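You operate a simulated robot arm through the tools that you are given. There is no shell and no other tool. Be economical: measure what you need, move in short steps, check, and stop when the job is done.

You run a simulated two-armed robot. Do the job below in one go: nothing can be reset, and whatever is moved stays where it is left.

TASK
Take the yellow ring and leave it on the order table top. Then put the small clear jug on the wash trolley top away on the sample table top. Then put the white pail from the bottom shelf of the wash rack in the basin. Keep to this order. Set down upright: small clear jug.

It is judged by the outcome, as a careful person would: the job done as asked, and still so three seconds after it is handed in. It fails if anything else is knocked over, pushed out of place, dropped, spilled or broken.

THE ROBOT
Two 7-joint arms with two-finger parallel grippers on one trunk, on a base that drives. Base frame: it is fixed to the floor where the robot stands at the start and does not move with it; the origin is under the middle of the robot, x ahead of it, y to its left, z up; the surface under the hand at the start is at about z = 900. Units: mm, degrees, N and s.
The left shoulder is at the start at [110, 169, 1464], the right one opposite. With the tool pointing down near the work surface each hand reaches from about 440 to 740 mm from the robot's upright axis, wherever it stands, measured 20 degrees to its own side. Places, roughly: basin inside [-800, 500, 700]; order table top [-800, -2000, 800]; sample table top [900, -500, 900]; white pail [-1000, 1000, 250]; yellow ring (5x5x2 cm) [700, 0, 900]. Payload 1.57 kg a hand.
The TCP of each hand is the grasp point between the finger pads, 30 mm short of the fingertips. In the tool frame z runs along the fingers and y along their closing line. Largest opening 80 mm; finger width 17, thickness 12; the body of the gripper, 40 by 82 mm, starts 80 mm behind the TCP.
Orientation is that of the tool frame in the base frame, as a unit quaternion [x, y, z, w]. With the fingers straight down and closing along the base's y, the tool's x points along the base's -x, its y along +y and its z along -z.

THE INTERFACE
- The arms move only by the tool servo_tool. It takes "left_increments", "right_increments" or both (then of equal length, played together; a hand with none holds still); each is a list of rows, each a list of 7 numbers: the shift along the tool's x, y, z in units of 25 mm (1.0 is 25 mm), then the turn, a rotation vector about the tool's x, y, z in units of 6 degrees (1.0 is 6 degrees), then the finger opening in mm, from 0 to 80. In form: [[dx, dy, dz, ax, ay, az, jaw], ...]. A call has 1 to 10 rows; each row shifts and turns the commanded pose from where the row before left it, along the tool's axes as they then stand. A call with a number of a shift or a turn outside -1 to 1 is refused whole. A row lasts 0.2 s, in which the tool goes at most 50 mm and 8.6 degrees; a call with a longer step from one row to the next is refused whole, and so is a gripper value outside its range. A pose out of reach is approached as far as the arm can. The call stops where the force on the tool passes 40 N (or 10 N more than at its start, if that is more) or the arm is blocked; 0.2 s more then pass. Each finger travels about 72 mm/s and halts on what it meets, pressing with about 39 N; the grip force reading is that of the motor and also rises with nothing between the fingers. The clock runs only during rows and for 0.2 s after the last one: add rows that do not move to give the fingers time. The reply holds the time, the measured pose of the TCP, the force on the tool along the base axes, the opening and the grip force, in the units named above and with some noise, with the torque about the TCP (base axes, N m) and any sound that the robot's microphone picked up, and new pictures: "views" is both (left out), scene, wrist or none (wrist: the cameras of the hands that moved).
- Cameras (640 x 400 px; columns grow to the right, rows downward): "scene" is now at [91, 58.3, 1628.3]; the picture's right is [0.98, -0.19, -0.00], its down [-0.17, -0.90, -0.41] and it looks along [0.08, 0.40, -0.91] (base axes); focal length 214 px, centre (320, 200). "left" rides on the left gripper at [72, 7, -122] in its tool frame; the picture's right is [-0.09, 1.00, 0.00], its down [-0.84, -0.08, -0.54] and it looks along [-0.54, -0.05, 0.84] (tool axes); focal length 238 px, centre (320, 200). "right" rides on the right gripper at [72, -7, -122] in its tool frame; the picture's right is [0.09, 1.00, 0.00], its down [-0.84, 0.08, -0.54] and it looks along [-0.54, 0.05, 0.84] (tool axes); focal length 238 px, centre (320, 200). There is no depth. A picture from a camera that has moved, and an enlarged one, comes with that camera's place and axes in the base frame and with its lens.
- raise_lower(by): slides the trunk up (or, below 0, down) by that many mm; the arms and the scene camera ride with it, the base frame stays. It gives what a move gives, with no picture.
- roll_base(legs): drives the robot by 1 to 6 legs, each [ahead, left, turn to the left] in mm, mm and degrees, along the robot's own axes; the way and the turn of a leg run together, so that a leg with both is an arc; at most 1500 mm and 180 degrees a leg. The arms and the cameras ride along, it lands a little off, and it stops where it bumps. It gives what a move gives, and a new picture of the scene camera.
- turn_head(pan, tilt): turns the head with the scene camera to pan (to the left, within 86 degrees either way) and tilt (down, from -29 to 69), counted from straight ahead of the robot. It gives what a move gives, and a new picture of the scene camera.
- zoom(camera, box): a new picture of the part [left, top, right, bottom] of that camera's present view, enlarged. No time passes.
- close_job(): hands the job in; it is judged then, once.

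Work in short steps. Places have to be worked out from the pictures, the camera data and where the tool is seen: move nearer, look again, correct. Check each grasp and each placing, and mend what went wrong. You have 165 turns and 260 pictures in all, those below and enlarged ones among them. Open the grippers and draw the arms clear of the work before you hand the job in, unless the task says otherwise; then end with one line.

The tools are called after "Call:" as a command line: name --argument value ..., lists and objects as JSON in quotes. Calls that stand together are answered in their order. servo_tool: Moves the arms, as the interface text tells. Its arguments: {"type":"object","properties":{"left_increments":{"type":"array"},"right_increments":{"type":"array"},"views":{"type":"string","enum":["both","scene","wrist","none"]}},"required":[]} The other tools are called the same way: raise_lower (by) slides the trunk up or down; roll_base (legs) drives the base; turn_head (pan, tilt) turns the head that bears the scene camera; zoom (camera, box) takes an enlarged picture of a part of a camera's view; close_job () hands the job in.

At the start:

```text
t: 0.0
left_position: [456.2, 547.7, 998.9]
left_tool_rot: [0.0, 1.0, 0.0, 0.001]
left_ft_force: [-1.1, 0.4, 1.0]
left_wrist_torque: [0.01, -0.03, 0.01]
left_grip_width: 80.2
left_grasp_force: 0.1
right_position: [652.3, 58.1, 1221.0]
right_tool_rot: [0.001, 1.0, 0.0, 0.001]
right_ft_force: [0.8, 0.0, -0.2]
right_wrist_torque: [-0.01, 0.01, -0.01]
right_grip_width: 80.3
right_grasp_force: 0.0
trunk travel left (down, up): [-778.0, 112.0]
robot x, y, heading: [-1.6, -3.5, 0.0]
head pan, tilt: [79.3, 66.0]
```

scene: 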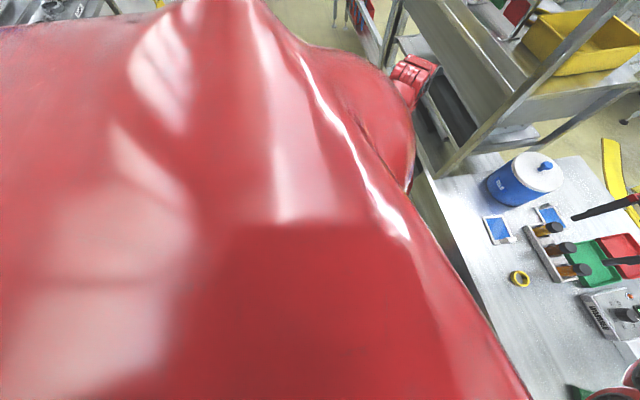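
right: 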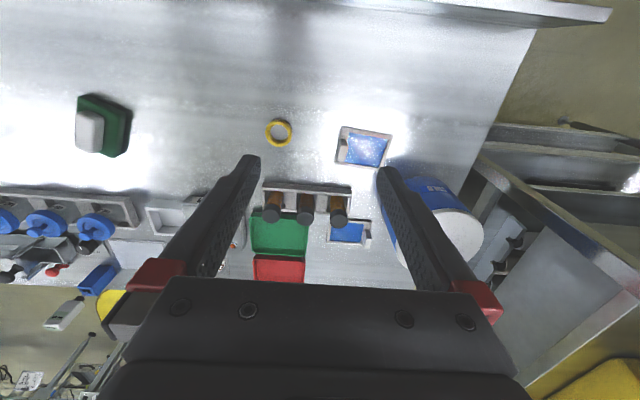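
left: 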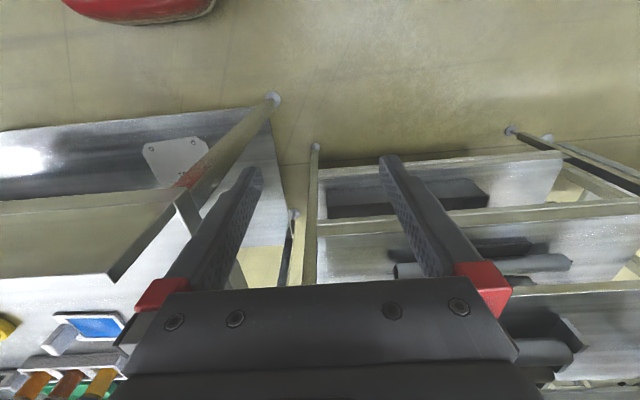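

The right wrist camera shows the yellow ring at about (717, -12, 905). I'll look around with the head first.

Call:
turn_head --pan 0 --tilt 40

Call:
turn_head --pan 80 --tilt 20

Call:
turn_head --pan -80 --tilt 20

```text
t: 1.5
left_position: [454.8, 547.2, 999.5]
left_tool_rot: [0.0, 1.0, 0.001, 0.0]
left_ft_force: [1.1, 0.2, -0.1]
left_wrist_torque: [0.01, 0.02, -0.02]
left_grip_width: 79.7
left_grasp_force: 0.1
right_position: [650.4, 57.5, 1220.2]
right_tool_rot: [0.0, 1.0, 0.001, 0.0]
right_ft_force: [0.1, 0.6, -0.8]
right_wrist_torque: [0.0, 0.01, 0.02]
right_grip_width: 79.6
right_grasp_force: 0.1
trunk travel left (down, up): [-778.0, 112.0]
robot x, y, heading: [3.6, 2.3, -0.1]
head pan, tilt: [0.0, 40.0]
camera scene: at [164.9, 0.0, 1661.6], right [0.0, -1.0, 0.0], down [-0.64, 0.0, -0.77], along [0.77, 0.0, -0.64], focal length 214 px, centre (320, 200)
```

scene: 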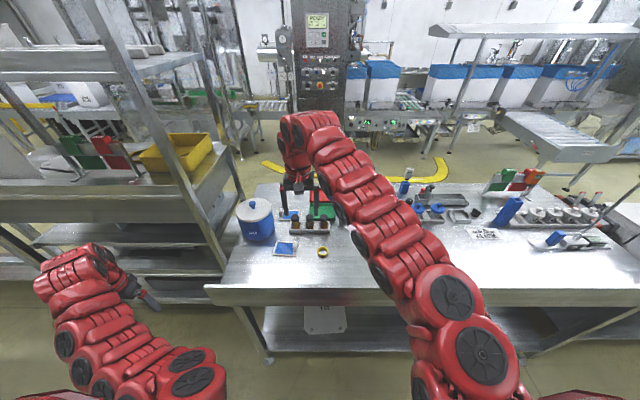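

```text
t: 3.0
left_position: [456.5, 547.5, 998.6]
left_tool_rot: [0.001, 1.0, 0.0, 0.0]
left_ft_force: [-0.8, -0.2, 0.9]
left_wrist_torque: [-0.04, 0.02, 0.0]
left_grip_width: 80.0
left_grasp_force: 0.0
right_position: [651.9, 58.4, 1222.0]
right_tool_rot: [0.0, 1.0, 0.0, -0.001]
right_ft_force: [-0.1, -0.5, 0.8]
right_wrist_torque: [0.0, 0.0, 0.02]
right_grip_width: 80.2
right_grasp_force: 0.0
trunk travel left (down, up): [-778.0, 112.0]
robot x, y, heading: [-2.6, -0.6, -0.1]
head pan, tilt: [80.0, 20.0]
camera scene: at [96.2, 91.6, 1693.0], right [0.98, -0.17, 0.0], down [-0.06, -0.34, -0.94], along [0.16, 0.93, -0.34], focal length 214 px, centre (320, 200)
```

scene: 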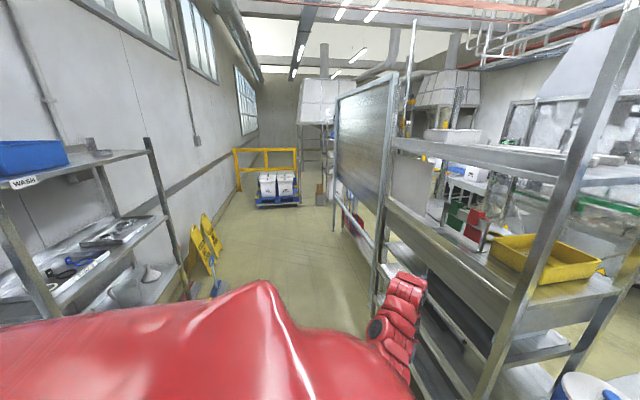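

```text
t: 5.5
left_position: [456.6, 547.7, 1000.1]
left_tool_rot: [0.001, 1.0, 0.0, 0.0]
left_ft_force: [0.5, -0.5, -0.7]
left_wrist_torque: [0.0, -0.01, -0.02]
left_grip_width: 80.1
left_grasp_force: 0.0
right_position: [651.2, 58.3, 1221.3]
right_tool_rot: [0.0, 1.0, -0.001, 0.0]
right_ft_force: [0.0, 0.7, 0.4]
right_wrist_torque: [0.0, 0.01, 0.02]
right_grip_width: 80.1
right_grasp_force: 0.1
trunk travel left (down, up): [-778.0, 112.0]
robot x, y, heading: [-3.9, 0.4, -0.3]
head pan, tilt: [-80.0, 20.0]
camera scene: at [96.1, -91.8, 1693.0], right [-0.98, -0.17, 0.0], down [-0.06, 0.34, -0.94], along [0.16, -0.93, -0.34], focal length 214 px, centre (320, 200)
```

scene: 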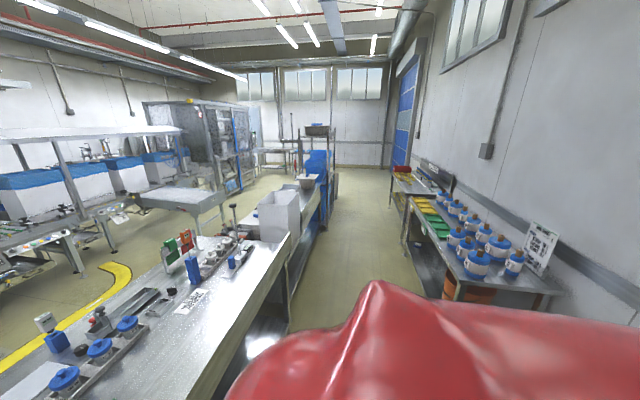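

The ring sits on the table ahead, clear of the bottle rack. I'll move the right hand above it and look again.

Call:
servo_tool --right_increments '[[-0.33, -0.35, 0.9, 0, 0, 0, 80], [-0.33, -0.35, 0.9, 0, 0, 0, 80], [-0.33, -0.35, 0.9, 0, 0, 0, 80], [-0.33, -0.35, 0.9, 0, 0, 0, 80], [-0.33, -0.35, 0.9, 0, 0, 0, 80], [-0.33, -0.35, 0.9, 0, 0, 0, 80], [-0.33, -0.35, 0.9, 0, 0, 0, 80], [-0.33, -0.35, 0.9, 0, 0, 0, 80]]' --views "wrist"

```text
t: 7.3
left_position: [455.4, 547.4, 998.4]
left_tool_rot: [0.0, 1.0, 0.002, 0.0]
left_ft_force: [-0.6, 0.3, -0.7]
left_wrist_torque: [0.01, -0.01, 0.0]
left_grip_width: 80.0
left_grasp_force: 0.0
right_position: [707.8, -14.6, 1040.9]
right_tool_rot: [-0.001, 1.0, 0.001, 0.0]
right_ft_force: [0.4, -0.8, -0.6]
right_wrist_torque: [0.06, -0.01, 0.0]
right_grip_width: 80.4
right_grasp_force: 0.0
right hand out of reach, approached as far as the arm can: row 8
trunk travel left (down, up): [-778.0, 112.0]
robot x, y, heading: [-0.5, -2.1, -0.1]
head pan, tilt: [-80.0, 20.0]
camera right: at [635.0, -21.7, 1163.6], right [-0.09, 1.0, 0.0], down [0.84, 0.08, 0.54], along [0.54, 0.05, -0.84], focal length 238 px, centre (320, 200)
```

right: 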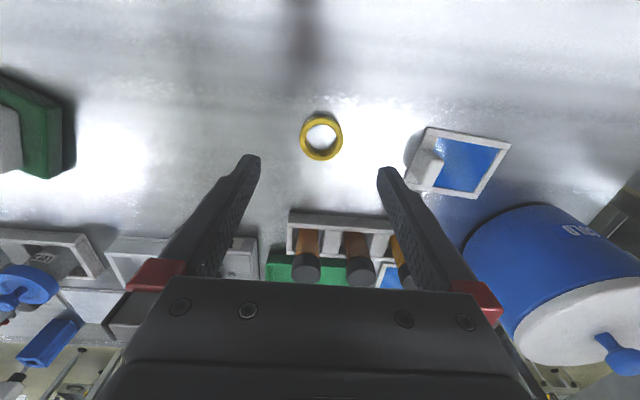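

Ring judged at (715, -13), just beyond the arm's reach, so I'll drive ahead 80 mm.

Call:
roll_base --legs '[[80, 0, 0]]'

```text
t: 8.4
left_position: [534.8, 546.9, 998.7]
left_tool_rot: [0.0, 1.0, 0.0, 0.0]
left_ft_force: [0.1, -0.2, -0.3]
left_wrist_torque: [0.01, 0.0, -0.01]
left_grip_width: 79.8
left_grasp_force: 0.1
right_position: [785.7, -13.8, 1041.6]
right_tool_rot: [0.0, 1.0, 0.0, -0.001]
right_ft_force: [0.5, -0.5, 0.1]
right_wrist_torque: [-0.02, 0.04, -0.02]
right_grip_width: 79.9
right_grasp_force: 0.0
trunk travel left (down, up): [-778.0, 112.0]
robot x, y, heading: [76.8, 3.0, 0.1]
head pan, tilt: [-80.0, 20.0]
camera scene: at [174.5, -91.9, 1693.1], right [-0.98, -0.17, 0.0], down [-0.06, 0.34, -0.94], along [0.16, -0.93, -0.34], focal length 214 px, centre (320, 200)
```

scene: 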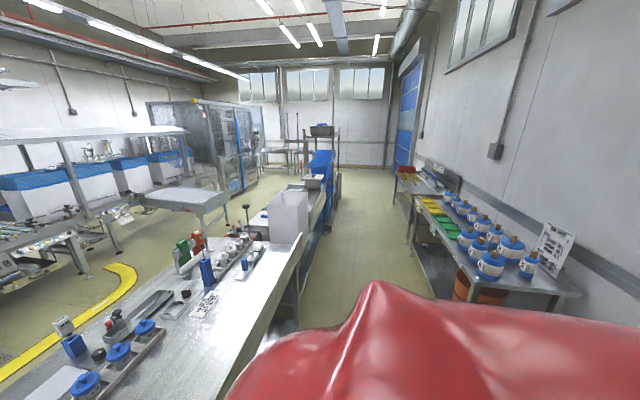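

Hand is now at x 786; I'll move back 71 mm to be over the ring and go down to about z 960.

Call:
servo_tool --right_increments '[[0.95, 0, 0, 0, 0, 0, 80], [0.95, 0, 0, 0, 0, 0, 80], [0.93, 0, 0, 0, 0, 0, 80], [0, 0, 1, 0, 0, 0, 80], [0, 0, 1, 0, 0, 0, 80], [0, 0, 1, 0, 0, 0, 80], [0, 0, 0, 0, 0, 0, 80]]' --views "wrist"

```text
t: 10.0
left_position: [534.5, 547.0, 998.9]
left_tool_rot: [0.0, 1.0, -0.001, 0.0]
left_ft_force: [-0.3, -0.1, -0.2]
left_wrist_torque: [0.0, 0.02, -0.01]
left_grip_width: 79.9
left_grasp_force: 0.0
right_position: [714.6, -12.8, 965.6]
right_tool_rot: [0.0, 1.0, 0.001, 0.0]
right_ft_force: [0.2, 0.4, -0.2]
right_wrist_torque: [0.0, -0.01, -0.04]
right_grip_width: 80.4
right_grasp_force: 0.0
trunk travel left (down, up): [-778.0, 112.0]
robot x, y, heading: [78.6, -1.7, -0.0]
head pan, tilt: [-80.0, 20.0]
camera right: at [642.7, -20.9, 1087.7], right [-0.09, 1.0, 0.0], down [0.84, 0.08, 0.54], along [0.54, 0.05, -0.84], focal length 238 px, centre (320, 200)
```

right: 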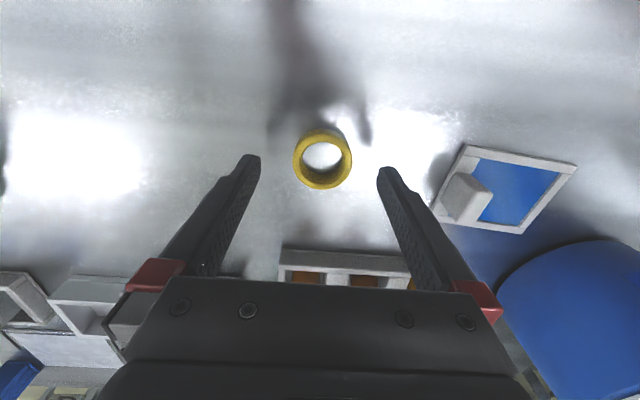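

The ring is centred under the TCP, so I'll go down 33 mm and close.

Call:
servo_tool --right_increments '[[0, 0, 0.65, 0, 0, 0, 80], [0, 0, 0.65, 0, 0, 0, 80], [0, 0, 0, 0, 0, 0, 80], [0, 0, 0, 0, 0, 0, 40], [0, 0, 0, 0, 0, 0, 40], [0, 0, 0, 0, 0, 0, 40], [0, 0, 0, 0, 0, 0, 40]]' --views "wrist"

```text
t: 11.6
left_position: [534.8, 548.3, 999.3]
left_tool_rot: [0.0, 1.0, -0.001, 0.0]
left_ft_force: [-0.6, -0.9, 0.4]
left_wrist_torque: [-0.02, -0.02, 0.02]
left_grip_width: 80.1
left_grasp_force: 0.1
right_position: [714.9, -14.0, 934.8]
right_tool_rot: [0.0, 1.0, 0.0, 0.001]
right_ft_force: [0.2, 0.2, -0.2]
right_wrist_torque: [0.04, -0.04, -0.01]
right_grip_width: 41.3
right_grasp_force: 0.5
trunk travel left (down, up): [-778.0, 112.0]
robot x, y, heading: [76.5, -1.9, 0.2]
head pan, tilt: [-80.0, 20.0]
camera right: at [642.9, -20.8, 1056.2], right [-0.09, 1.0, 0.0], down [0.84, 0.08, 0.54], along [0.54, 0.05, -0.84], focal length 238 px, centre (320, 200)
```

right: 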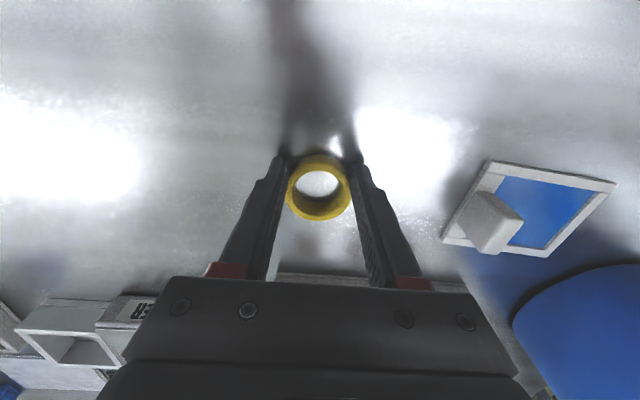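

Fingers are close to the ring but not pressing; closing further.

Call:
servo_tool --right_increments '[[0, 0, 0, 0, 0, 0, 10], [0, 0, 0, 0, 0, 0, 10], [0, 0, 0, 0, 0, 0, 10], [0, 0, 0, 0, 0, 0, 10]]' --views "wrist"

```text
t: 12.6
left_position: [535.3, 547.0, 1000.7]
left_tool_rot: [-0.001, 1.0, 0.0, 0.0]
left_ft_force: [0.9, -0.1, 0.0]
left_wrist_torque: [0.01, 0.01, -0.03]
left_grip_width: 79.9
left_grasp_force: 0.0
right_position: [714.9, -13.4, 934.1]
right_tool_rot: [0.0, 1.0, 0.0, 0.0]
right_ft_force: [0.8, 0.2, -1.1]
right_wrist_torque: [0.0, -0.04, 0.03]
right_grip_width: 39.7
right_grasp_force: 38.8
trunk travel left (down, up): [-778.0, 112.0]
robot x, y, heading: [80.2, -0.4, -0.1]
head pan, tilt: [-80.0, 20.0]
camera right: at [642.8, -20.9, 1056.2], right [-0.09, 1.0, 0.0], down [0.84, 0.08, 0.54], along [0.54, 0.05, -0.84], focal length 238 px, centre (320, 200)
```

right: 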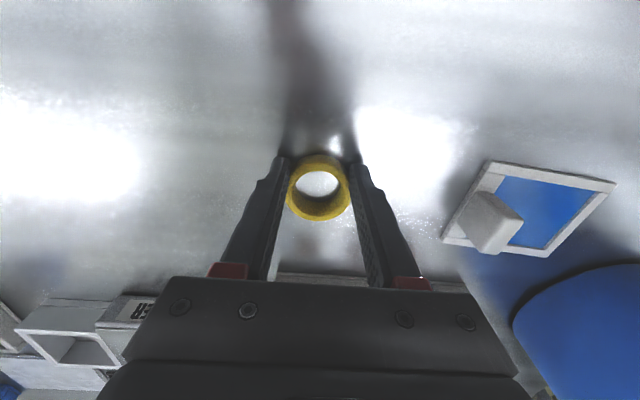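

Ring gripped at 39.7 mm. Lifting and drawing it in.

Call:
servo_tool --right_increments '[[0, 0, -1, 0, 0, 0, 10], [0, 0, -1, 0, 0, 0, 10], [0, 0, -1, 0, 0, 0, 10], [0, 0, -1, 0, 0, 0, 10], [0, 0, -1, 0, 0, 0, 10], [0, 0, -1, 0, 0, 0, 10], [0, 0, -1, 0, 0, 0, 10], [0.5, 0, -1, 0, 0, 0, 10], [1, 0, -1, 0, 0, 0, 10], [1, 0, -1, 0, 0, 0, 10]]' --views "wrist"

Call:
turn_head --pan -86 --tilt 30

Call:
zoom --camera "scene" --box '[360, 120, 600, 270]'

```text
t: 14.8
left_position: [534.2, 548.1, 999.4]
left_tool_rot: [0.0, 1.0, 0.0, -0.001]
left_ft_force: [0.0, 0.1, 0.8]
left_wrist_torque: [-0.01, -0.01, 0.03]
left_grip_width: 79.8
left_grasp_force: 0.1
right_position: [695.0, -14.0, 1143.7]
right_tool_rot: [0.0, 1.0, -0.001, -0.001]
right_ft_force: [0.3, -0.3, 0.9]
right_wrist_torque: [0.0, -0.02, -0.02]
right_grip_width: 40.0
right_grasp_force: 39.6
right hand out of reach, approached as far as the arm can: row 9, 10
trunk travel left (down, up): [-778.0, 112.0]
robot x, y, heading: [79.9, 2.3, 0.1]
head pan, tilt: [-80.0, 20.0]
camera right: at [623.0, -22.1, 1264.9], right [-0.09, 1.0, 0.0], down [0.84, 0.08, 0.54], along [0.54, 0.05, -0.84], focal length 238 px, centre (320, 200)
```

right: 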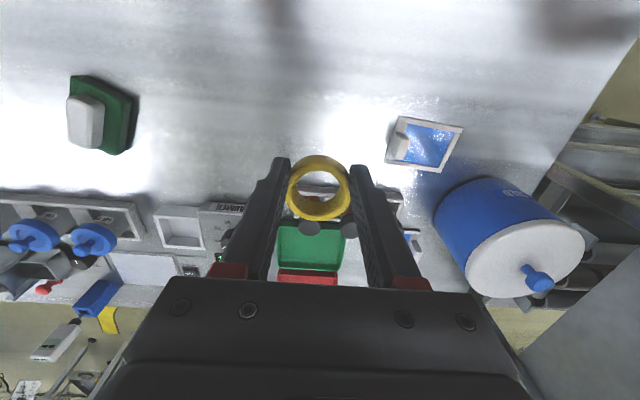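

```text
t: 15.5
left_position: [533.6, 548.2, 999.3]
left_tool_rot: [0.0, 1.0, 0.0, 0.0]
left_ft_force: [0.4, -0.3, -0.3]
left_wrist_torque: [-0.02, 0.02, 0.0]
left_grip_width: 80.0
left_grasp_force: 0.1
right_position: [694.4, -14.9, 1142.5]
right_tool_rot: [0.0, 1.0, 0.0, 0.0]
right_ft_force: [-0.3, 0.0, -0.1]
right_wrist_torque: [0.0, 0.0, 0.0]
right_grip_width: 39.9
right_grasp_force: 39.0
trunk travel left (down, up): [-778.0, 112.0]
robot x, y, heading: [80.2, 0.8, 0.1]
head pan, tilt: [-85.9, 30.0]
camera scene: at [165.4, -90.4, 1677.0], right [-1.0, -0.07, 0.0], down [-0.04, 0.5, -0.87], along [0.06, -0.86, -0.5], focal length 214 px, centre (320, 200)
```

scene: 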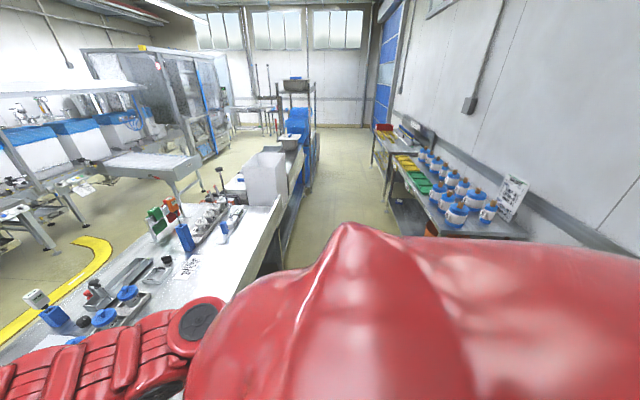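

```text
2.67 times, centred on (480, 195) of scene
camera zoom: at [165.4, -90.4, 1677.0], right [-1.0, -0.07, 0.0], down [-0.04, 0.5, -0.87], along [0.06, -0.86, -0.5], focal length 572 px, centre (-107, 213)
```

zoom: 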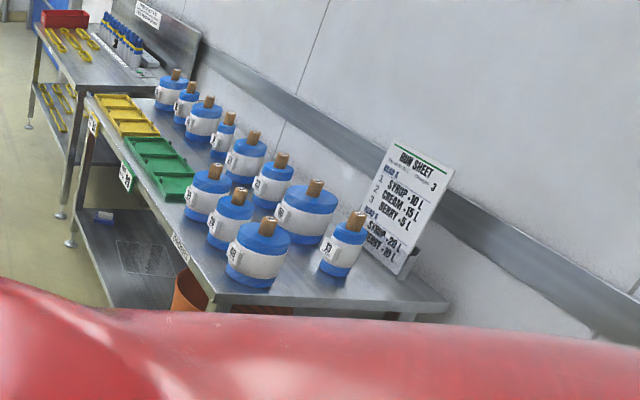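

Ring is held. The order table is the jar table along the wall (x -525..-1100, y -1200..-2700). I'll back off and fold both arms in before travelling.

Call:
roll_base --legs '[[-110, 0, 0]]'

Call:
servo_tool --left_increments '[[0.5, -1, -0.5, 0, 0, 0, 80], [0.5, -1, -0.5, 0, 0, 0, 80], [0, -1, -1, 0, 0, 0, 80], [0, -1, -1, 0, 0, 0, 80], [0, -1, -1, 0, 0, 0, 80], [0, -1, -1, 0, 0, 0, 80], [0, -1, -1, 0, 0, 0, 80], [0, -1, -1, 0, 0, 0, 80], [0, -1, -1, 0, 0, 0, 80], [0, -1, 0, 0, 0, 0, 80]]' --right_increments '[[0.8, -0.8, -0.2, 0, 0, 0, 10], [0.8, -0.8, -0.2, 0, 0, 0, 10], [0.8, -0.8, -0.2, 0, 0, 0, 10], [0.8, -0.8, -0.2, 0, 0, 0, 10], [0.8, -0.8, -0.2, 0, 0, 0, 10], [0.8, -0.8, -0.2, 0, 0, 0, 10], [0.8, -0.8, -0.2, 0, 0, 0, 10], [0.8, -0.8, -0.2, 0, 0, 0, 10], [0, -0.8, 0, 0, 0, 0, 10], [0, 0, 0, 0, 0, 0, 10]]' --views "none"

Call:
turn_head --pan 0 --tilt 40

```text
t: 16.7
left_position: [426.6, 548.7, 998.7]
left_tool_rot: [0.0, 1.0, 0.0, -0.001]
left_ft_force: [0.8, 0.5, 0.3]
left_wrist_torque: [-0.02, -0.03, -0.03]
left_grip_width: 80.1
left_grasp_force: 0.1
right_position: [585.1, -15.2, 1142.5]
right_tool_rot: [0.0, 1.0, 0.001, 0.0]
right_ft_force: [-0.7, 0.8, -0.4]
right_wrist_torque: [0.02, 0.01, 0.01]
right_grip_width: 39.9
right_grasp_force: 38.7
trunk travel left (down, up): [-778.0, 112.0]
robot x, y, heading: [-31.2, -0.1, 0.0]
head pan, tilt: [-85.9, 30.0]
camera scene: at [55.9, -90.1, 1676.9], right [-1.0, -0.07, 0.0], down [-0.04, 0.5, -0.87], along [0.06, -0.86, -0.5], focal length 214 px, centre (320, 200)
```

scene: 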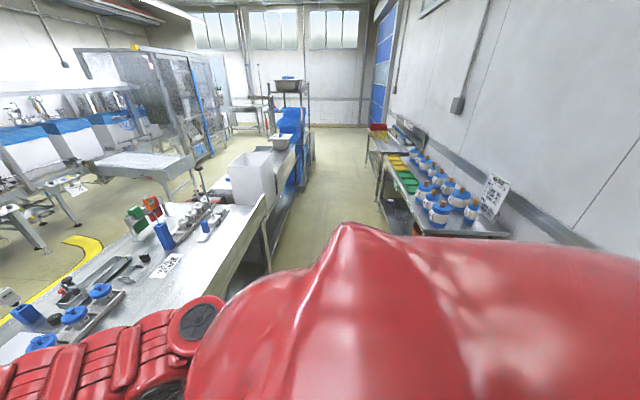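

```text
t: 18.9
left_position: [444.5, 412.9, 967.2]
left_tool_rot: [-0.001, 1.0, 0.001, 0.004]
left_ft_force: [0.4, -0.4, 0.5]
left_wrist_torque: [0.02, -0.01, -0.02]
left_grip_width: 80.0
left_grasp_force: 0.0
left hand out of reach, approached as far as the arm can: row 1, 2, 3, 4, 5, 6, 7, 8, 9
right_position: [581.6, -20.5, 1156.4]
right_tool_rot: [0.0, 1.0, 0.0, -0.001]
right_ft_force: [0.6, -0.9, -0.1]
right_wrist_torque: [0.0, 0.0, 0.01]
right_grip_width: 39.8
right_grasp_force: 39.2
right hand out of reach, approached as far as the arm can: row 1, 2, 3, 4, 5, 6, 7, 8, 9
trunk travel left (down, up): [-778.0, 112.0]
robot x, y, heading: [-27.0, -0.1, 0.0]
head pan, tilt: [-85.9, 30.0]
```

```text
t: 20.5
left_position: [443.8, 413.7, 967.2]
left_tool_rot: [0.0, 1.0, 0.0, 0.002]
left_ft_force: [-0.2, -0.3, 0.5]
left_wrist_torque: [0.0, -0.02, -0.01]
left_grip_width: 79.8
left_grasp_force: 0.2
right_position: [581.2, -19.2, 1157.2]
right_tool_rot: [0.0, 1.0, 0.0, 0.001]
right_ft_force: [0.4, -0.9, 0.1]
right_wrist_torque: [0.0, -0.03, 0.0]
right_grip_width: 39.9
right_grasp_force: 38.9
trunk travel left (down, up): [-778.0, 112.0]
robot x, y, heading: [-36.2, 0.8, -0.0]
head pan, tilt: [0.0, 40.0]
camera scene: at [133.6, -0.1, 1661.6], right [0.0, -1.0, 0.0], down [-0.64, 0.0, -0.77], along [0.77, 0.0, -0.64], focal length 214 px, centre (320, 200)
```

scene: 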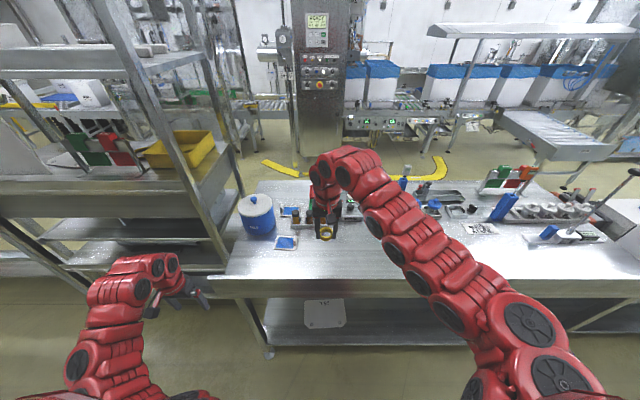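

Arms fold only to ~600 mm radius at this height, which is enough if the trunk goes up. I'll raise it 110, then turn right 90°.

Call:
raise_lower --by 110

Call:
roll_base --legs '[[-30, 0, 0], [0, 0, -45], [0, 0, -45]]'

```text
t: 21.9
left_position: [444.4, 413.9, 1076.4]
left_tool_rot: [0.0, 1.0, 0.0, 0.001]
left_ft_force: [-0.6, 0.3, -0.7]
left_wrist_torque: [0.01, -0.01, -0.02]
left_grip_width: 79.9
left_grasp_force: 0.2
right_position: [581.1, -19.5, 1266.5]
right_tool_rot: [0.0, 1.0, 0.0, -0.001]
right_ft_force: [0.8, 0.3, 0.9]
right_wrist_torque: [0.01, 0.0, 0.01]
right_grip_width: 39.9
right_grasp_force: 39.6
trunk travel left (down, up): [-888.0, 2.0]
robot x, y, heading: [-31.9, 2.6, 0.1]
head pan, tilt: [0.0, 40.0]
```

```text
t: 26.9
left_position: [351.4, -476.2, 1077.6]
left_tool_rot: [0.708, 0.706, 0.0, 0.001]
left_ft_force: [0.1, 0.1, 0.5]
left_wrist_torque: [0.02, -0.01, 0.03]
left_grip_width: 80.2
left_grasp_force: 0.0
right_position: [-81.6, -611.2, 1266.9]
right_tool_rot: [0.709, 0.705, 0.0, 0.0]
right_ft_force: [0.8, 0.0, 0.6]
right_wrist_torque: [0.04, 0.01, -0.03]
right_grip_width: 40.0
right_grasp_force: 39.3
trunk travel left (down, up): [-888.0, 2.0]
robot x, y, heading: [-62.2, 0.9, -90.4]
head pan, tilt: [0.0, 40.0]
camera scene: at [-61.7, -165.5, 1771.6], right [-1.0, 0.0, 0.0], down [0.0, 0.64, -0.77], along [0.0, -0.77, -0.64], focal length 214 px, centre (320, 200)
```

scene: 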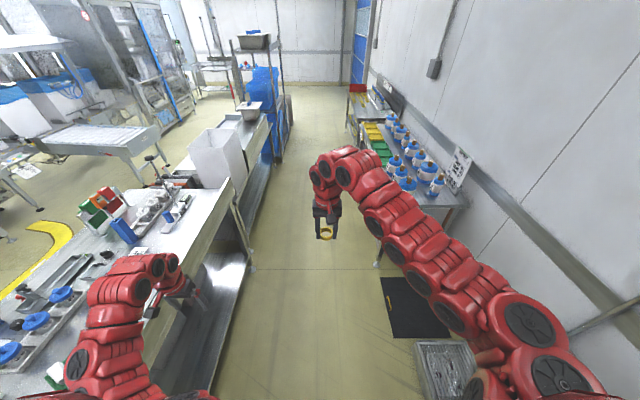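

Aisle ahead is clear. I'll drive ahead 1000 mm and look at the order table from closer.

Call:
roll_base --legs '[[1000, 0, 0]]'

Call:
turn_head --pan -55 --tilt 45

```text
t: 32.1
left_position: [332.5, -1489.5, 1077.1]
left_tool_rot: [0.714, 0.7, -0.001, 0.001]
left_ft_force: [1.2, -0.7, -0.3]
left_wrist_torque: [-0.01, 0.0, 0.01]
left_grip_width: 80.0
left_grasp_force: 0.1
right_position: [-102.5, -1618.6, 1266.5]
right_tool_rot: [0.714, 0.7, 0.0, 0.001]
right_ft_force: [-0.4, -0.3, -0.4]
right_wrist_torque: [0.0, -0.02, 0.0]
right_grip_width: 39.7
right_grasp_force: 39.2
trunk travel left (down, up): [-888.0, 2.0]
robot x, y, heading: [-71.2, -1007.0, -91.2]
head pan, tilt: [0.0, 40.0]
camera scene: at [-75.5, -1171.2, 1771.7], right [-1.0, 0.02, 0.0], down [0.01, 0.64, -0.77], along [-0.01, -0.77, -0.64], focal length 214 px, centre (320, 200)
```

scene: 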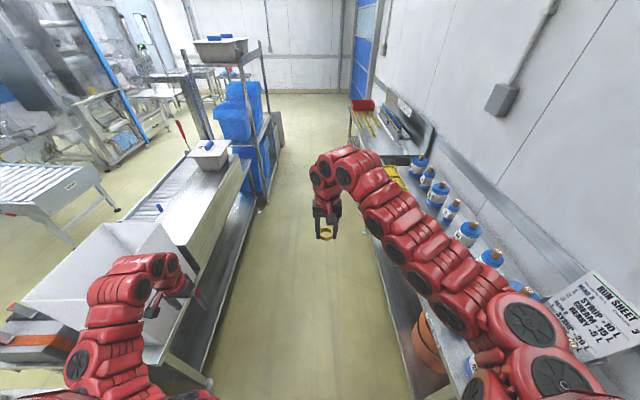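

```text
t: 33.3
left_position: [332.1, -1490.6, 1075.5]
left_tool_rot: [0.714, 0.7, -0.001, 0.001]
left_ft_force: [-0.2, -1.1, 0.3]
left_wrist_torque: [0.01, -0.02, -0.03]
left_grip_width: 79.4
left_grasp_force: 0.1
right_position: [-103.2, -1618.1, 1266.7]
right_tool_rot: [0.714, 0.7, 0.001, -0.001]
right_ft_force: [0.5, 0.3, 0.4]
right_wrist_torque: [-0.01, -0.02, 0.01]
right_grip_width: 40.1
right_grasp_force: 38.7
trunk travel left (down, up): [-888.0, 2.0]
robot x, y, heading: [-70.9, -1005.0, -91.3]
head pan, tilt: [-55.0, 45.0]
camera scene: at [-141.4, -1132.4, 1764.3], right [-0.56, 0.83, 0.0], down [0.59, 0.4, -0.71], along [-0.59, -0.4, -0.71], focal length 214 px, centre (320, 200)
```

scene: 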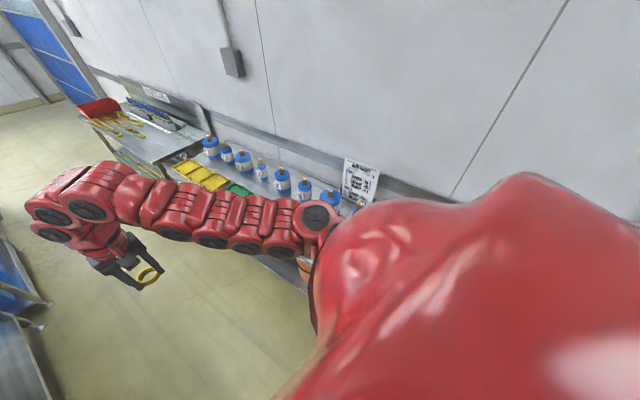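

The arm hides the near end. I'll drive on to y≈-1450 and turn to face the order table.

Call:
roll_base --legs '[[440, 0, 0], [0, 0, -45], [0, 0, -44]]'

Call:
turn_head --pan -30 --tilt 50

```text
t: 40.1
left_position: [-560.4, -1856.0, 1076.9]
left_tool_rot: [1.0, -0.007, -0.001, -0.001]
left_ft_force: [-0.5, -0.5, 0.4]
left_wrist_torque: [0.0, 0.01, -0.02]
left_grip_width: 80.0
left_grasp_force: 0.1
right_position: [-692.2, -1419.5, 1267.6]
right_tool_rot: [1.0, -0.007, -0.001, -0.001]
right_ft_force: [0.6, 0.1, -1.7]
right_wrist_torque: [0.0, 0.01, 0.0]
right_grip_width: 39.5
right_grasp_force: 39.0
trunk travel left (down, up): [-888.0, 2.0]
robot x, y, heading: [-80.2, -1446.6, 179.0]
head pan, tilt: [-55.0, 45.0]
camera scene: at [-206.2, -1380.3, 1764.3], right [0.83, 0.56, 0.0], down [0.4, -0.58, -0.71], along [-0.4, 0.58, -0.71], focal length 214 px, centre (320, 200)
```

scene: 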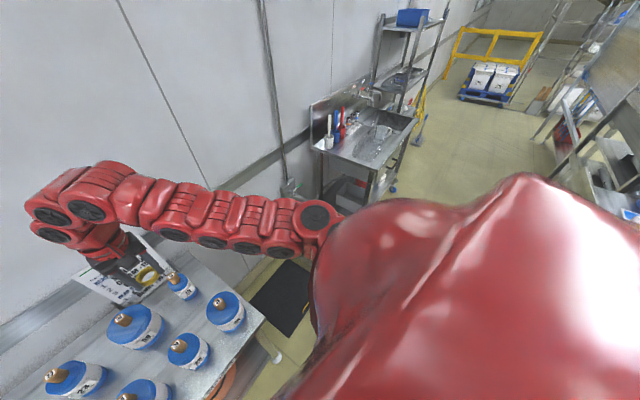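

```text
t: 41.0
left_position: [-559.9, -1854.3, 1076.9]
left_tool_rot: [1.0, -0.007, -0.002, 0.0]
left_ft_force: [-0.4, -0.8, 0.3]
left_wrist_torque: [0.0, 0.01, -0.03]
left_grip_width: 80.1
left_grasp_force: 0.1
right_position: [-692.3, -1419.5, 1266.6]
right_tool_rot: [1.0, -0.007, -0.001, 0.0]
right_ft_force: [0.6, -0.2, 0.3]
right_wrist_torque: [-0.01, 0.01, -0.01]
right_grip_width: 39.9
right_grasp_force: 39.6
trunk travel left (down, up): [-888.0, 2.0]
robot x, y, heading: [-82.0, -1448.8, 179.2]
head pan, tilt: [-30.0, 50.0]
camera scene: at [-226.5, -1407.7, 1757.4], right [0.51, 0.86, 0.0], down [0.66, -0.39, -0.64], along [-0.55, 0.33, -0.77], focal length 214 px, centre (320, 200)
```

scene: 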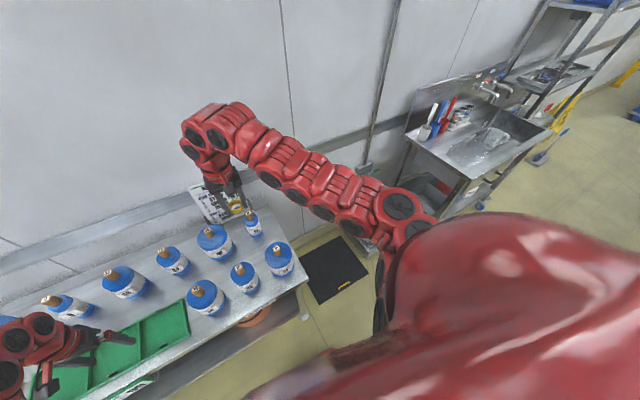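

Now I see the near end of the order table with its jars. Zooming in to choose a free spot.

Call:
zoom --camera "scene" --box '[100, 200, 340, 350]'

```text
2.67 times, centred on (220, 275) of scene
camera zoom: at [-226.5, -1407.7, 1757.4], right [0.51, 0.86, 0.0], down [0.66, -0.39, -0.64], along [-0.55, 0.33, -0.77], focal length 572 px, centre (587, 0)
```

zoom: 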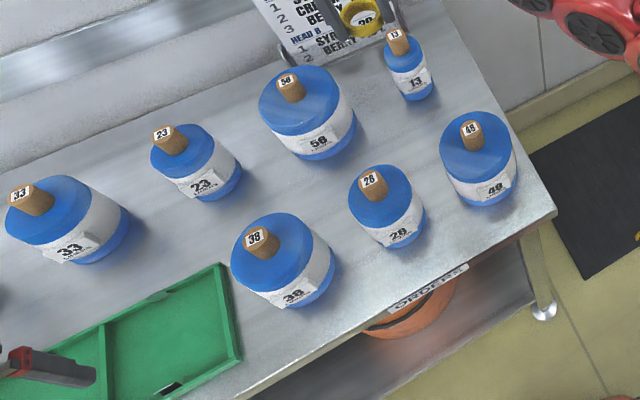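

"ORDERS" label confirms the table. A roomy spot is about (-735, -1425), between jars 13, 28, 48 and 56, almost under the right hand. I'll lower the trunk 140, then go down with the hand in part.

Call:
raise_lower --by -140

Call:
servo_tool --right_increments '[[-0.6, 0, 0.7, 0, 0, 0, 10], [-0.6, 0, 0.7, 0, 0, 0, 10], [-0.5, 0, 0.7, 0, 0, 0, 10], [0, 0, 0.8, 0, 0, 0, 10], [0, 0, 0.8, 0, 0, 0, 10], [0, 0, 0, 0, 0, 0, 10]]'

```text
t: 42.7
left_position: [-560.9, -1856.1, 937.6]
left_tool_rot: [1.0, -0.007, -0.001, 0.0]
left_ft_force: [0.1, -0.2, -0.2]
left_wrist_torque: [-0.04, 0.02, -0.04]
left_grip_width: 79.9
left_grasp_force: 0.0
right_position: [-692.8, -1420.5, 1126.8]
right_tool_rot: [1.0, -0.007, 0.0, 0.0]
right_ft_force: [-0.1, -0.2, 0.0]
right_wrist_torque: [-0.01, -0.03, 0.01]
right_grip_width: 39.9
right_grasp_force: 39.5
trunk travel left (down, up): [-748.0, 142.0]
robot x, y, heading: [-80.7, -1443.6, 179.3]
head pan, tilt: [-30.0, 50.0]
```

```text
t: 44.1
left_position: [-560.6, -1855.6, 936.6]
left_tool_rot: [1.0, -0.007, -0.002, 0.0]
left_ft_force: [0.8, -0.1, -0.5]
left_wrist_torque: [-0.03, 0.01, -0.01]
left_grip_width: 80.0
left_grasp_force: 0.0
right_position: [-735.0, -1419.8, 1033.1]
right_tool_rot: [1.0, -0.007, 0.001, 0.0]
right_ft_force: [-0.4, -0.2, -0.8]
right_wrist_torque: [0.01, 0.06, 0.0]
right_grip_width: 39.9
right_grasp_force: 38.5
trunk travel left (down, up): [-748.0, 142.0]
robot x, y, heading: [-82.9, -1448.4, 179.4]
head pan, tilt: [-30.0, 50.0]
camera scene: at [-226.5, -1407.9, 1617.4], right [0.51, 0.86, 0.0], down [0.66, -0.39, -0.64], along [-0.55, 0.33, -0.77], focal length 214 px, centre (320, 200)
camera right: at [-663.1, -1414.0, 1155.1], right [0.08, -1.0, 0.0], down [-0.84, -0.07, 0.54], along [-0.54, -0.04, -0.84], focal length 238 px, centre (320, 200)
```

scene: 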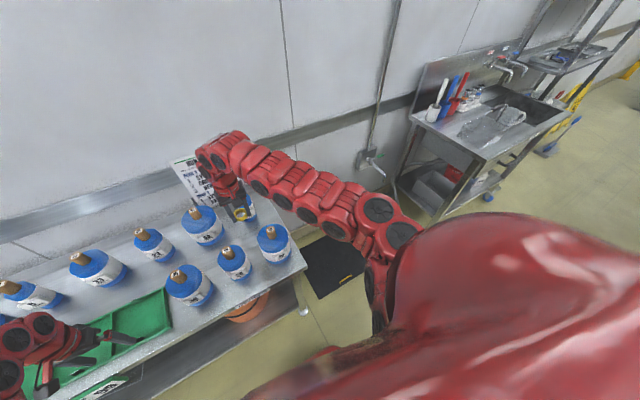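
right: 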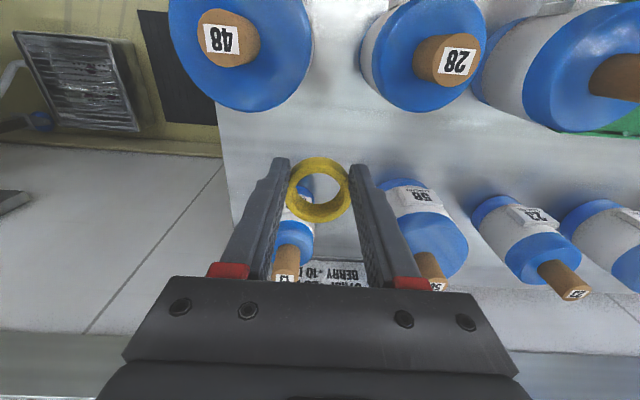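

Jar 48's lid would come close to the wrist camera, so a deeper spot is safer, about (-785, -1437). I'll drive ahead 50 mm with the hand still high.

Call:
roll_base --legs '[[50, 0, 0]]'

Call:
servo_tool --right_increments '[[0, -0.7, 0, 0, 0, 0, 10], [0, 0, 0.6, 0, 0, 0, 10], [0, 0, 0.6, 0, 0, 0, 10], [0, 0, 0, 0, 0, 0, 10]]'

```text
t: 45.0
left_position: [-606.7, -1854.6, 938.5]
left_tool_rot: [1.0, -0.007, -0.003, 0.0]
left_ft_force: [-0.5, 0.4, 0.7]
left_wrist_torque: [-0.02, 0.03, -0.01]
left_grip_width: 80.0
left_grasp_force: 0.1
right_position: [-781.9, -1417.4, 1035.0]
right_tool_rot: [1.0, -0.007, 0.0, 0.0]
right_ft_force: [0.4, -0.6, -0.4]
right_wrist_torque: [0.03, -0.04, -0.04]
right_grip_width: 40.0
right_grasp_force: 39.1
trunk travel left (down, up): [-748.0, 142.0]
robot x, y, heading: [-131.6, -1445.8, 179.4]
head pan, tilt: [-30.0, 50.0]
camera scene: at [-272.2, -1407.3, 1617.7], right [0.51, 0.86, 0.0], down [0.66, -0.39, -0.64], along [-0.55, 0.33, -0.77], focal length 214 px, centre (320, 200)
```

scene: 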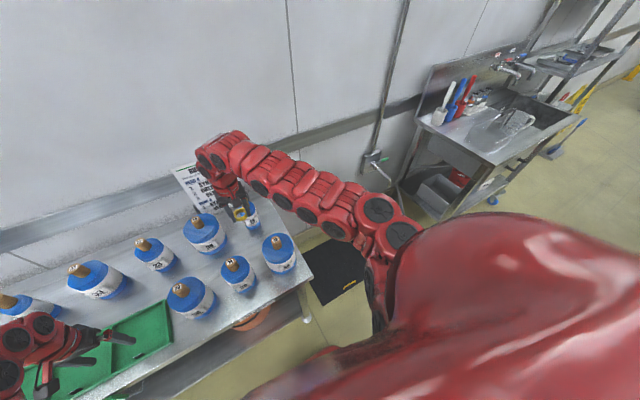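

```text
t: 46.0
left_position: [-606.8, -1854.6, 937.5]
left_tool_rot: [1.0, -0.006, -0.003, 0.001]
left_ft_force: [0.1, 0.3, -0.6]
left_wrist_torque: [-0.04, 0.01, -0.01]
left_grip_width: 80.0
left_grasp_force: 0.1
right_position: [-781.8, -1400.8, 1004.7]
right_tool_rot: [1.0, -0.007, -0.001, 0.001]
right_ft_force: [0.5, 0.0, -0.2]
right_wrist_torque: [0.02, 0.01, 0.02]
right_grip_width: 39.8
right_grasp_force: 39.0
trunk travel left (down, up): [-748.0, 142.0]
robot x, y, heading: [-129.0, -1449.4, 179.2]
head pan, tilt: [-30.0, 50.0]
camera scene: at [-273.5, -1407.1, 1617.6], right [0.51, 0.86, 0.0], down [0.66, -0.39, -0.64], along [-0.55, 0.33, -0.77], focal length 214 px, centre (320, 200)
camera right: at [-710.1, -1395.9, 1126.0], right [0.08, -1.0, 0.0], down [-0.84, -0.07, 0.54], along [-0.54, -0.04, -0.84], focal length 238 px, centre (320, 200)
```

scene: 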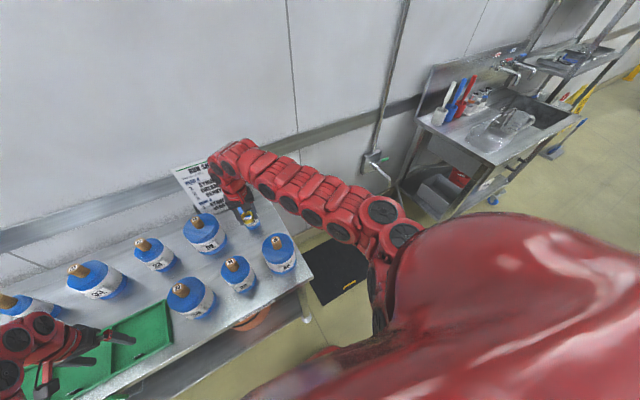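
right: 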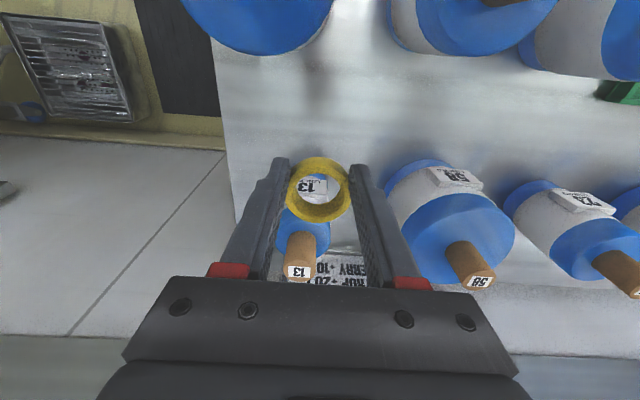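

I went the wrong way in y (tool y is now base -y). Correcting to y≈-1440, then going down to about z 905.

Call:
servo_tool --right_increments '[[0, 0.8, 0, 0, 0, 0, 10], [0, 0.8, 0, 0, 0, 0, 10], [0, 0, 0.8, 0, 0, 0, 10], [0, 0, 0.8, 0, 0, 0, 10], [0, 0, 0.8, 0, 0, 0, 10], [0, 0, 0.8, 0, 0, 0, 10], [0, 0, 0.8, 0, 0, 0, 10], [0, 0, 0, 0, 0, 0, 10]]'

```text
t: 47.8
left_position: [-609.1, -1854.9, 937.2]
left_tool_rot: [1.0, -0.007, -0.001, 0.001]
left_ft_force: [-0.4, -0.1, 1.3]
left_wrist_torque: [0.0, -0.02, 0.01]
left_grip_width: 80.2
left_grasp_force: 0.0
right_position: [-782.0, -1439.1, 903.5]
right_tool_rot: [1.0, -0.007, 0.001, -0.001]
right_ft_force: [-0.3, 0.2, 0.4]
right_wrist_torque: [0.0, -0.01, 0.0]
right_grip_width: 39.8
right_grasp_force: 39.3
trunk travel left (down, up): [-748.0, 142.0]
robot x, y, heading: [-131.3, -1449.6, 179.3]
head pan, tilt: [-30.0, 50.0]
camera scene: at [-274.5, -1407.1, 1617.5], right [0.51, 0.86, 0.0], down [0.66, -0.39, -0.64], along [-0.55, 0.33, -0.77], focal length 214 px, centre (320, 200)
camera right: at [-710.0, -1434.7, 1025.0], right [0.08, -1.0, 0.0], down [-0.84, -0.07, 0.54], along [-0.54, -0.04, -0.84], focal length 238 px, centre (320, 200)
```

scene: 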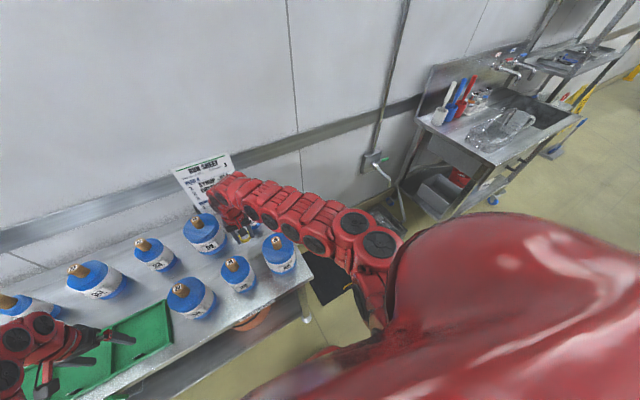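
right: 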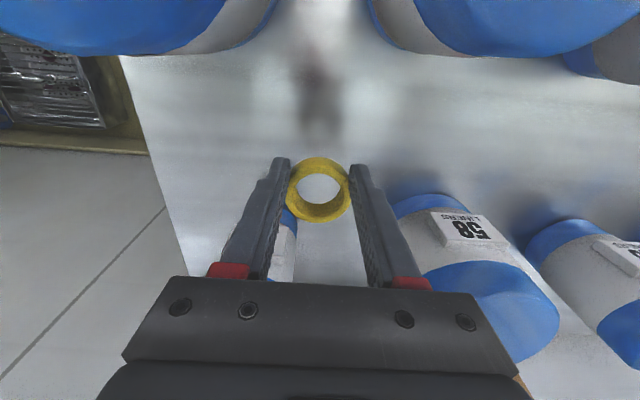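

Clear of the jars; continuing down.

Call:
servo_tool --right_increments '[[0, 0, 0.8, 0, 0, 0, 10], [0, 0, 0.8, 0, 0, 0, 10], [0, 0, 0.4, 0, 0, 0, 10], [0, 0, 0.2, 0, 0, 0, 10], [0, 0, 0.2, 0, 0, 0, 10], [0, 0, 0, 0, 0, 0, 10]]' --views "wrist"

```text
t: 49.2
left_position: [-608.0, -1854.3, 935.6]
left_tool_rot: [1.0, -0.007, -0.002, 0.0]
left_ft_force: [0.2, 0.1, 0.6]
left_wrist_torque: [0.01, -0.02, -0.02]
left_grip_width: 79.8
left_grasp_force: 0.0
right_position: [-782.1, -1441.7, 842.2]
right_tool_rot: [1.0, -0.007, 0.0, 0.0]
right_ft_force: [-0.5, -0.7, 0.1]
right_wrist_torque: [0.01, -0.02, -0.02]
right_grip_width: 39.9
right_grasp_force: 38.9
trunk travel left (down, up): [-748.0, 142.0]
robot x, y, heading: [-130.0, -1444.3, 179.1]
head pan, tilt: [-30.0, 50.0]
camera right: at [-711.2, -1436.3, 964.9], right [0.08, -1.0, 0.0], down [-0.84, -0.07, 0.54], along [-0.54, -0.04, -0.84], focal length 238 px, centre (320, 200)
```

right: 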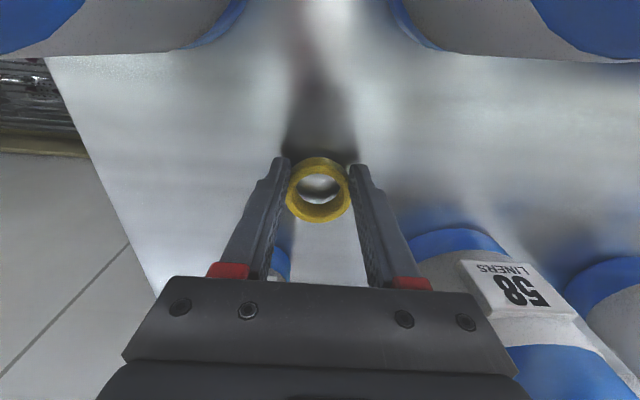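

Very near the surface. Down in small steps until contact.

Call:
servo_tool --right_increments '[[0, 0, 0.12, 0, 0, 0, 10], [0, 0, 0.12, 0, 0, 0, 10], [0, 0, 0.1, 0, 0, 0, 10], [0, 0, 0, 0, 0, 0, 10]]' --views "wrist"

```text
t: 50.2
left_position: [-608.3, -1854.9, 936.9]
left_tool_rot: [1.0, -0.007, -0.002, 0.0]
left_ft_force: [0.9, 0.5, 1.0]
left_wrist_torque: [0.03, -0.03, 0.02]
left_grip_width: 80.0
left_grasp_force: 0.1
right_position: [-782.9, -1440.4, 833.9]
right_tool_rot: [1.0, -0.007, 0.0, 0.0]
right_ft_force: [-0.1, 0.6, -0.6]
right_wrist_torque: [-0.03, 0.0, -0.01]
right_grip_width: 39.9
right_grasp_force: 39.2
trunk travel left (down, up): [-748.0, 142.0]
robot x, y, heading: [-128.6, -1444.9, 179.1]
head pan, tilt: [-30.0, 50.0]
camera right: at [-711.4, -1435.8, 956.8], right [0.08, -1.0, 0.0], down [-0.84, -0.07, 0.54], along [-0.54, -0.04, -0.84], focal length 238 px, centre (320, 200)
```

right: 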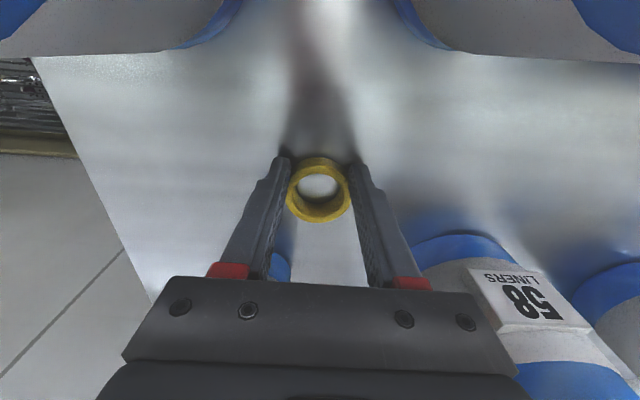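

No contact yet; a few more millimetres.

Call:
servo_tool --right_increments '[[0, 0, 0.08, 0, 0, 0, 10], [0, 0, 0.08, 0, 0, 0, 10], [0, 0, 0, 0, 0, 0, 10]]' --views "wrist"

```text
t: 51.0
left_position: [-607.8, -1856.0, 938.1]
left_tool_rot: [1.0, -0.007, -0.003, 0.001]
left_ft_force: [-0.2, 0.4, -0.2]
left_wrist_torque: [-0.01, 0.01, -0.01]
left_grip_width: 79.9
left_grasp_force: 0.1
right_position: [-782.9, -1440.5, 834.8]
right_tool_rot: [1.0, -0.006, -0.002, 0.0]
right_ft_force: [-2.9, 0.4, 27.3]
right_wrist_torque: [0.06, 0.27, 0.02]
right_grip_width: 39.7
right_grasp_force: 38.5
trunk travel left (down, up): [-748.0, 142.0]
robot x, y, heading: [-126.3, -1446.9, 178.9]
head pan, tilt: [-30.0, 50.0]
camera right: at [-710.5, -1435.5, 955.5], right [0.08, -1.0, 0.0], down [-0.83, -0.07, 0.55], along [-0.55, -0.04, -0.84], focal length 238 px, centre (320, 200)
```

right: 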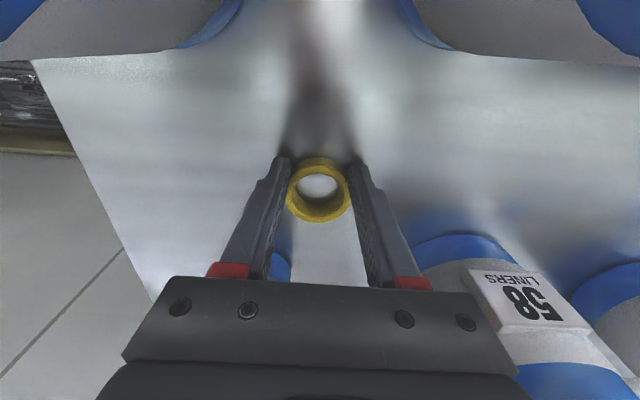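

Contact (27 N). I'll ease up 2 mm, open gently to 56 mm, and lift straight up.

Call:
servo_tool --right_increments '[[0, 0, -0.1, 0, 0, 0, 10], [0, 0, 0, 0, 0, 0, 56], [0, 0, 0, 0, 0, 0, 56], [0, 0, -0.5, 0, 0, 0, 56], [0, 0, -1, 0, 0, 0, 56], [0, 0, -1, 0, 0, 0, 56], [0, 0, -1, 0, 0, 0, 56], [0, 0, -1, 0, 0, 0, 56], [0, 0, -1, 0, 0, 0, 56], [0, 0, -1, 0, 0, 0, 56]]' --views "wrist"

```text
t: 53.2
left_position: [-608.1, -1854.6, 937.1]
left_tool_rot: [1.0, -0.006, -0.002, 0.0]
left_ft_force: [-0.1, -0.2, 0.3]
left_wrist_torque: [0.02, -0.02, 0.01]
left_grip_width: 80.1
left_grasp_force: 0.1
right_position: [-783.0, -1440.4, 996.0]
right_tool_rot: [1.0, -0.006, 0.002, 0.0]
right_ft_force: [0.0, 1.0, 0.1]
right_wrist_torque: [0.02, -0.01, 0.03]
right_grip_width: 56.1
right_grasp_force: 0.1
trunk travel left (down, up): [-748.0, 142.0]
robot x, y, heading: [-131.5, -1445.6, 179.4]
head pan, tilt: [-30.0, 50.0]
camera right: at [-711.1, -1435.5, 1117.7], right [0.08, -1.0, 0.0], down [-0.84, -0.07, 0.54], along [-0.54, -0.04, -0.84], focal length 238 px, centre (320, 200)
```

right: 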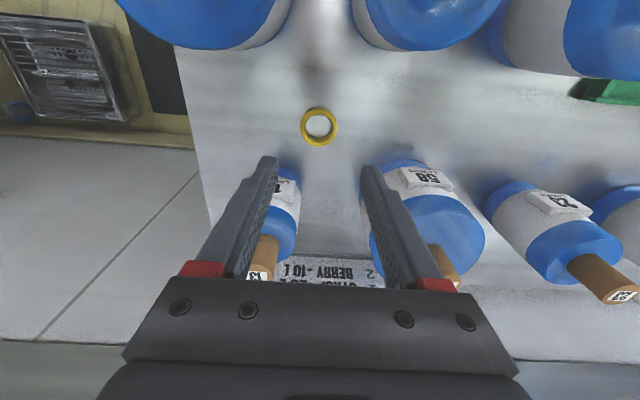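

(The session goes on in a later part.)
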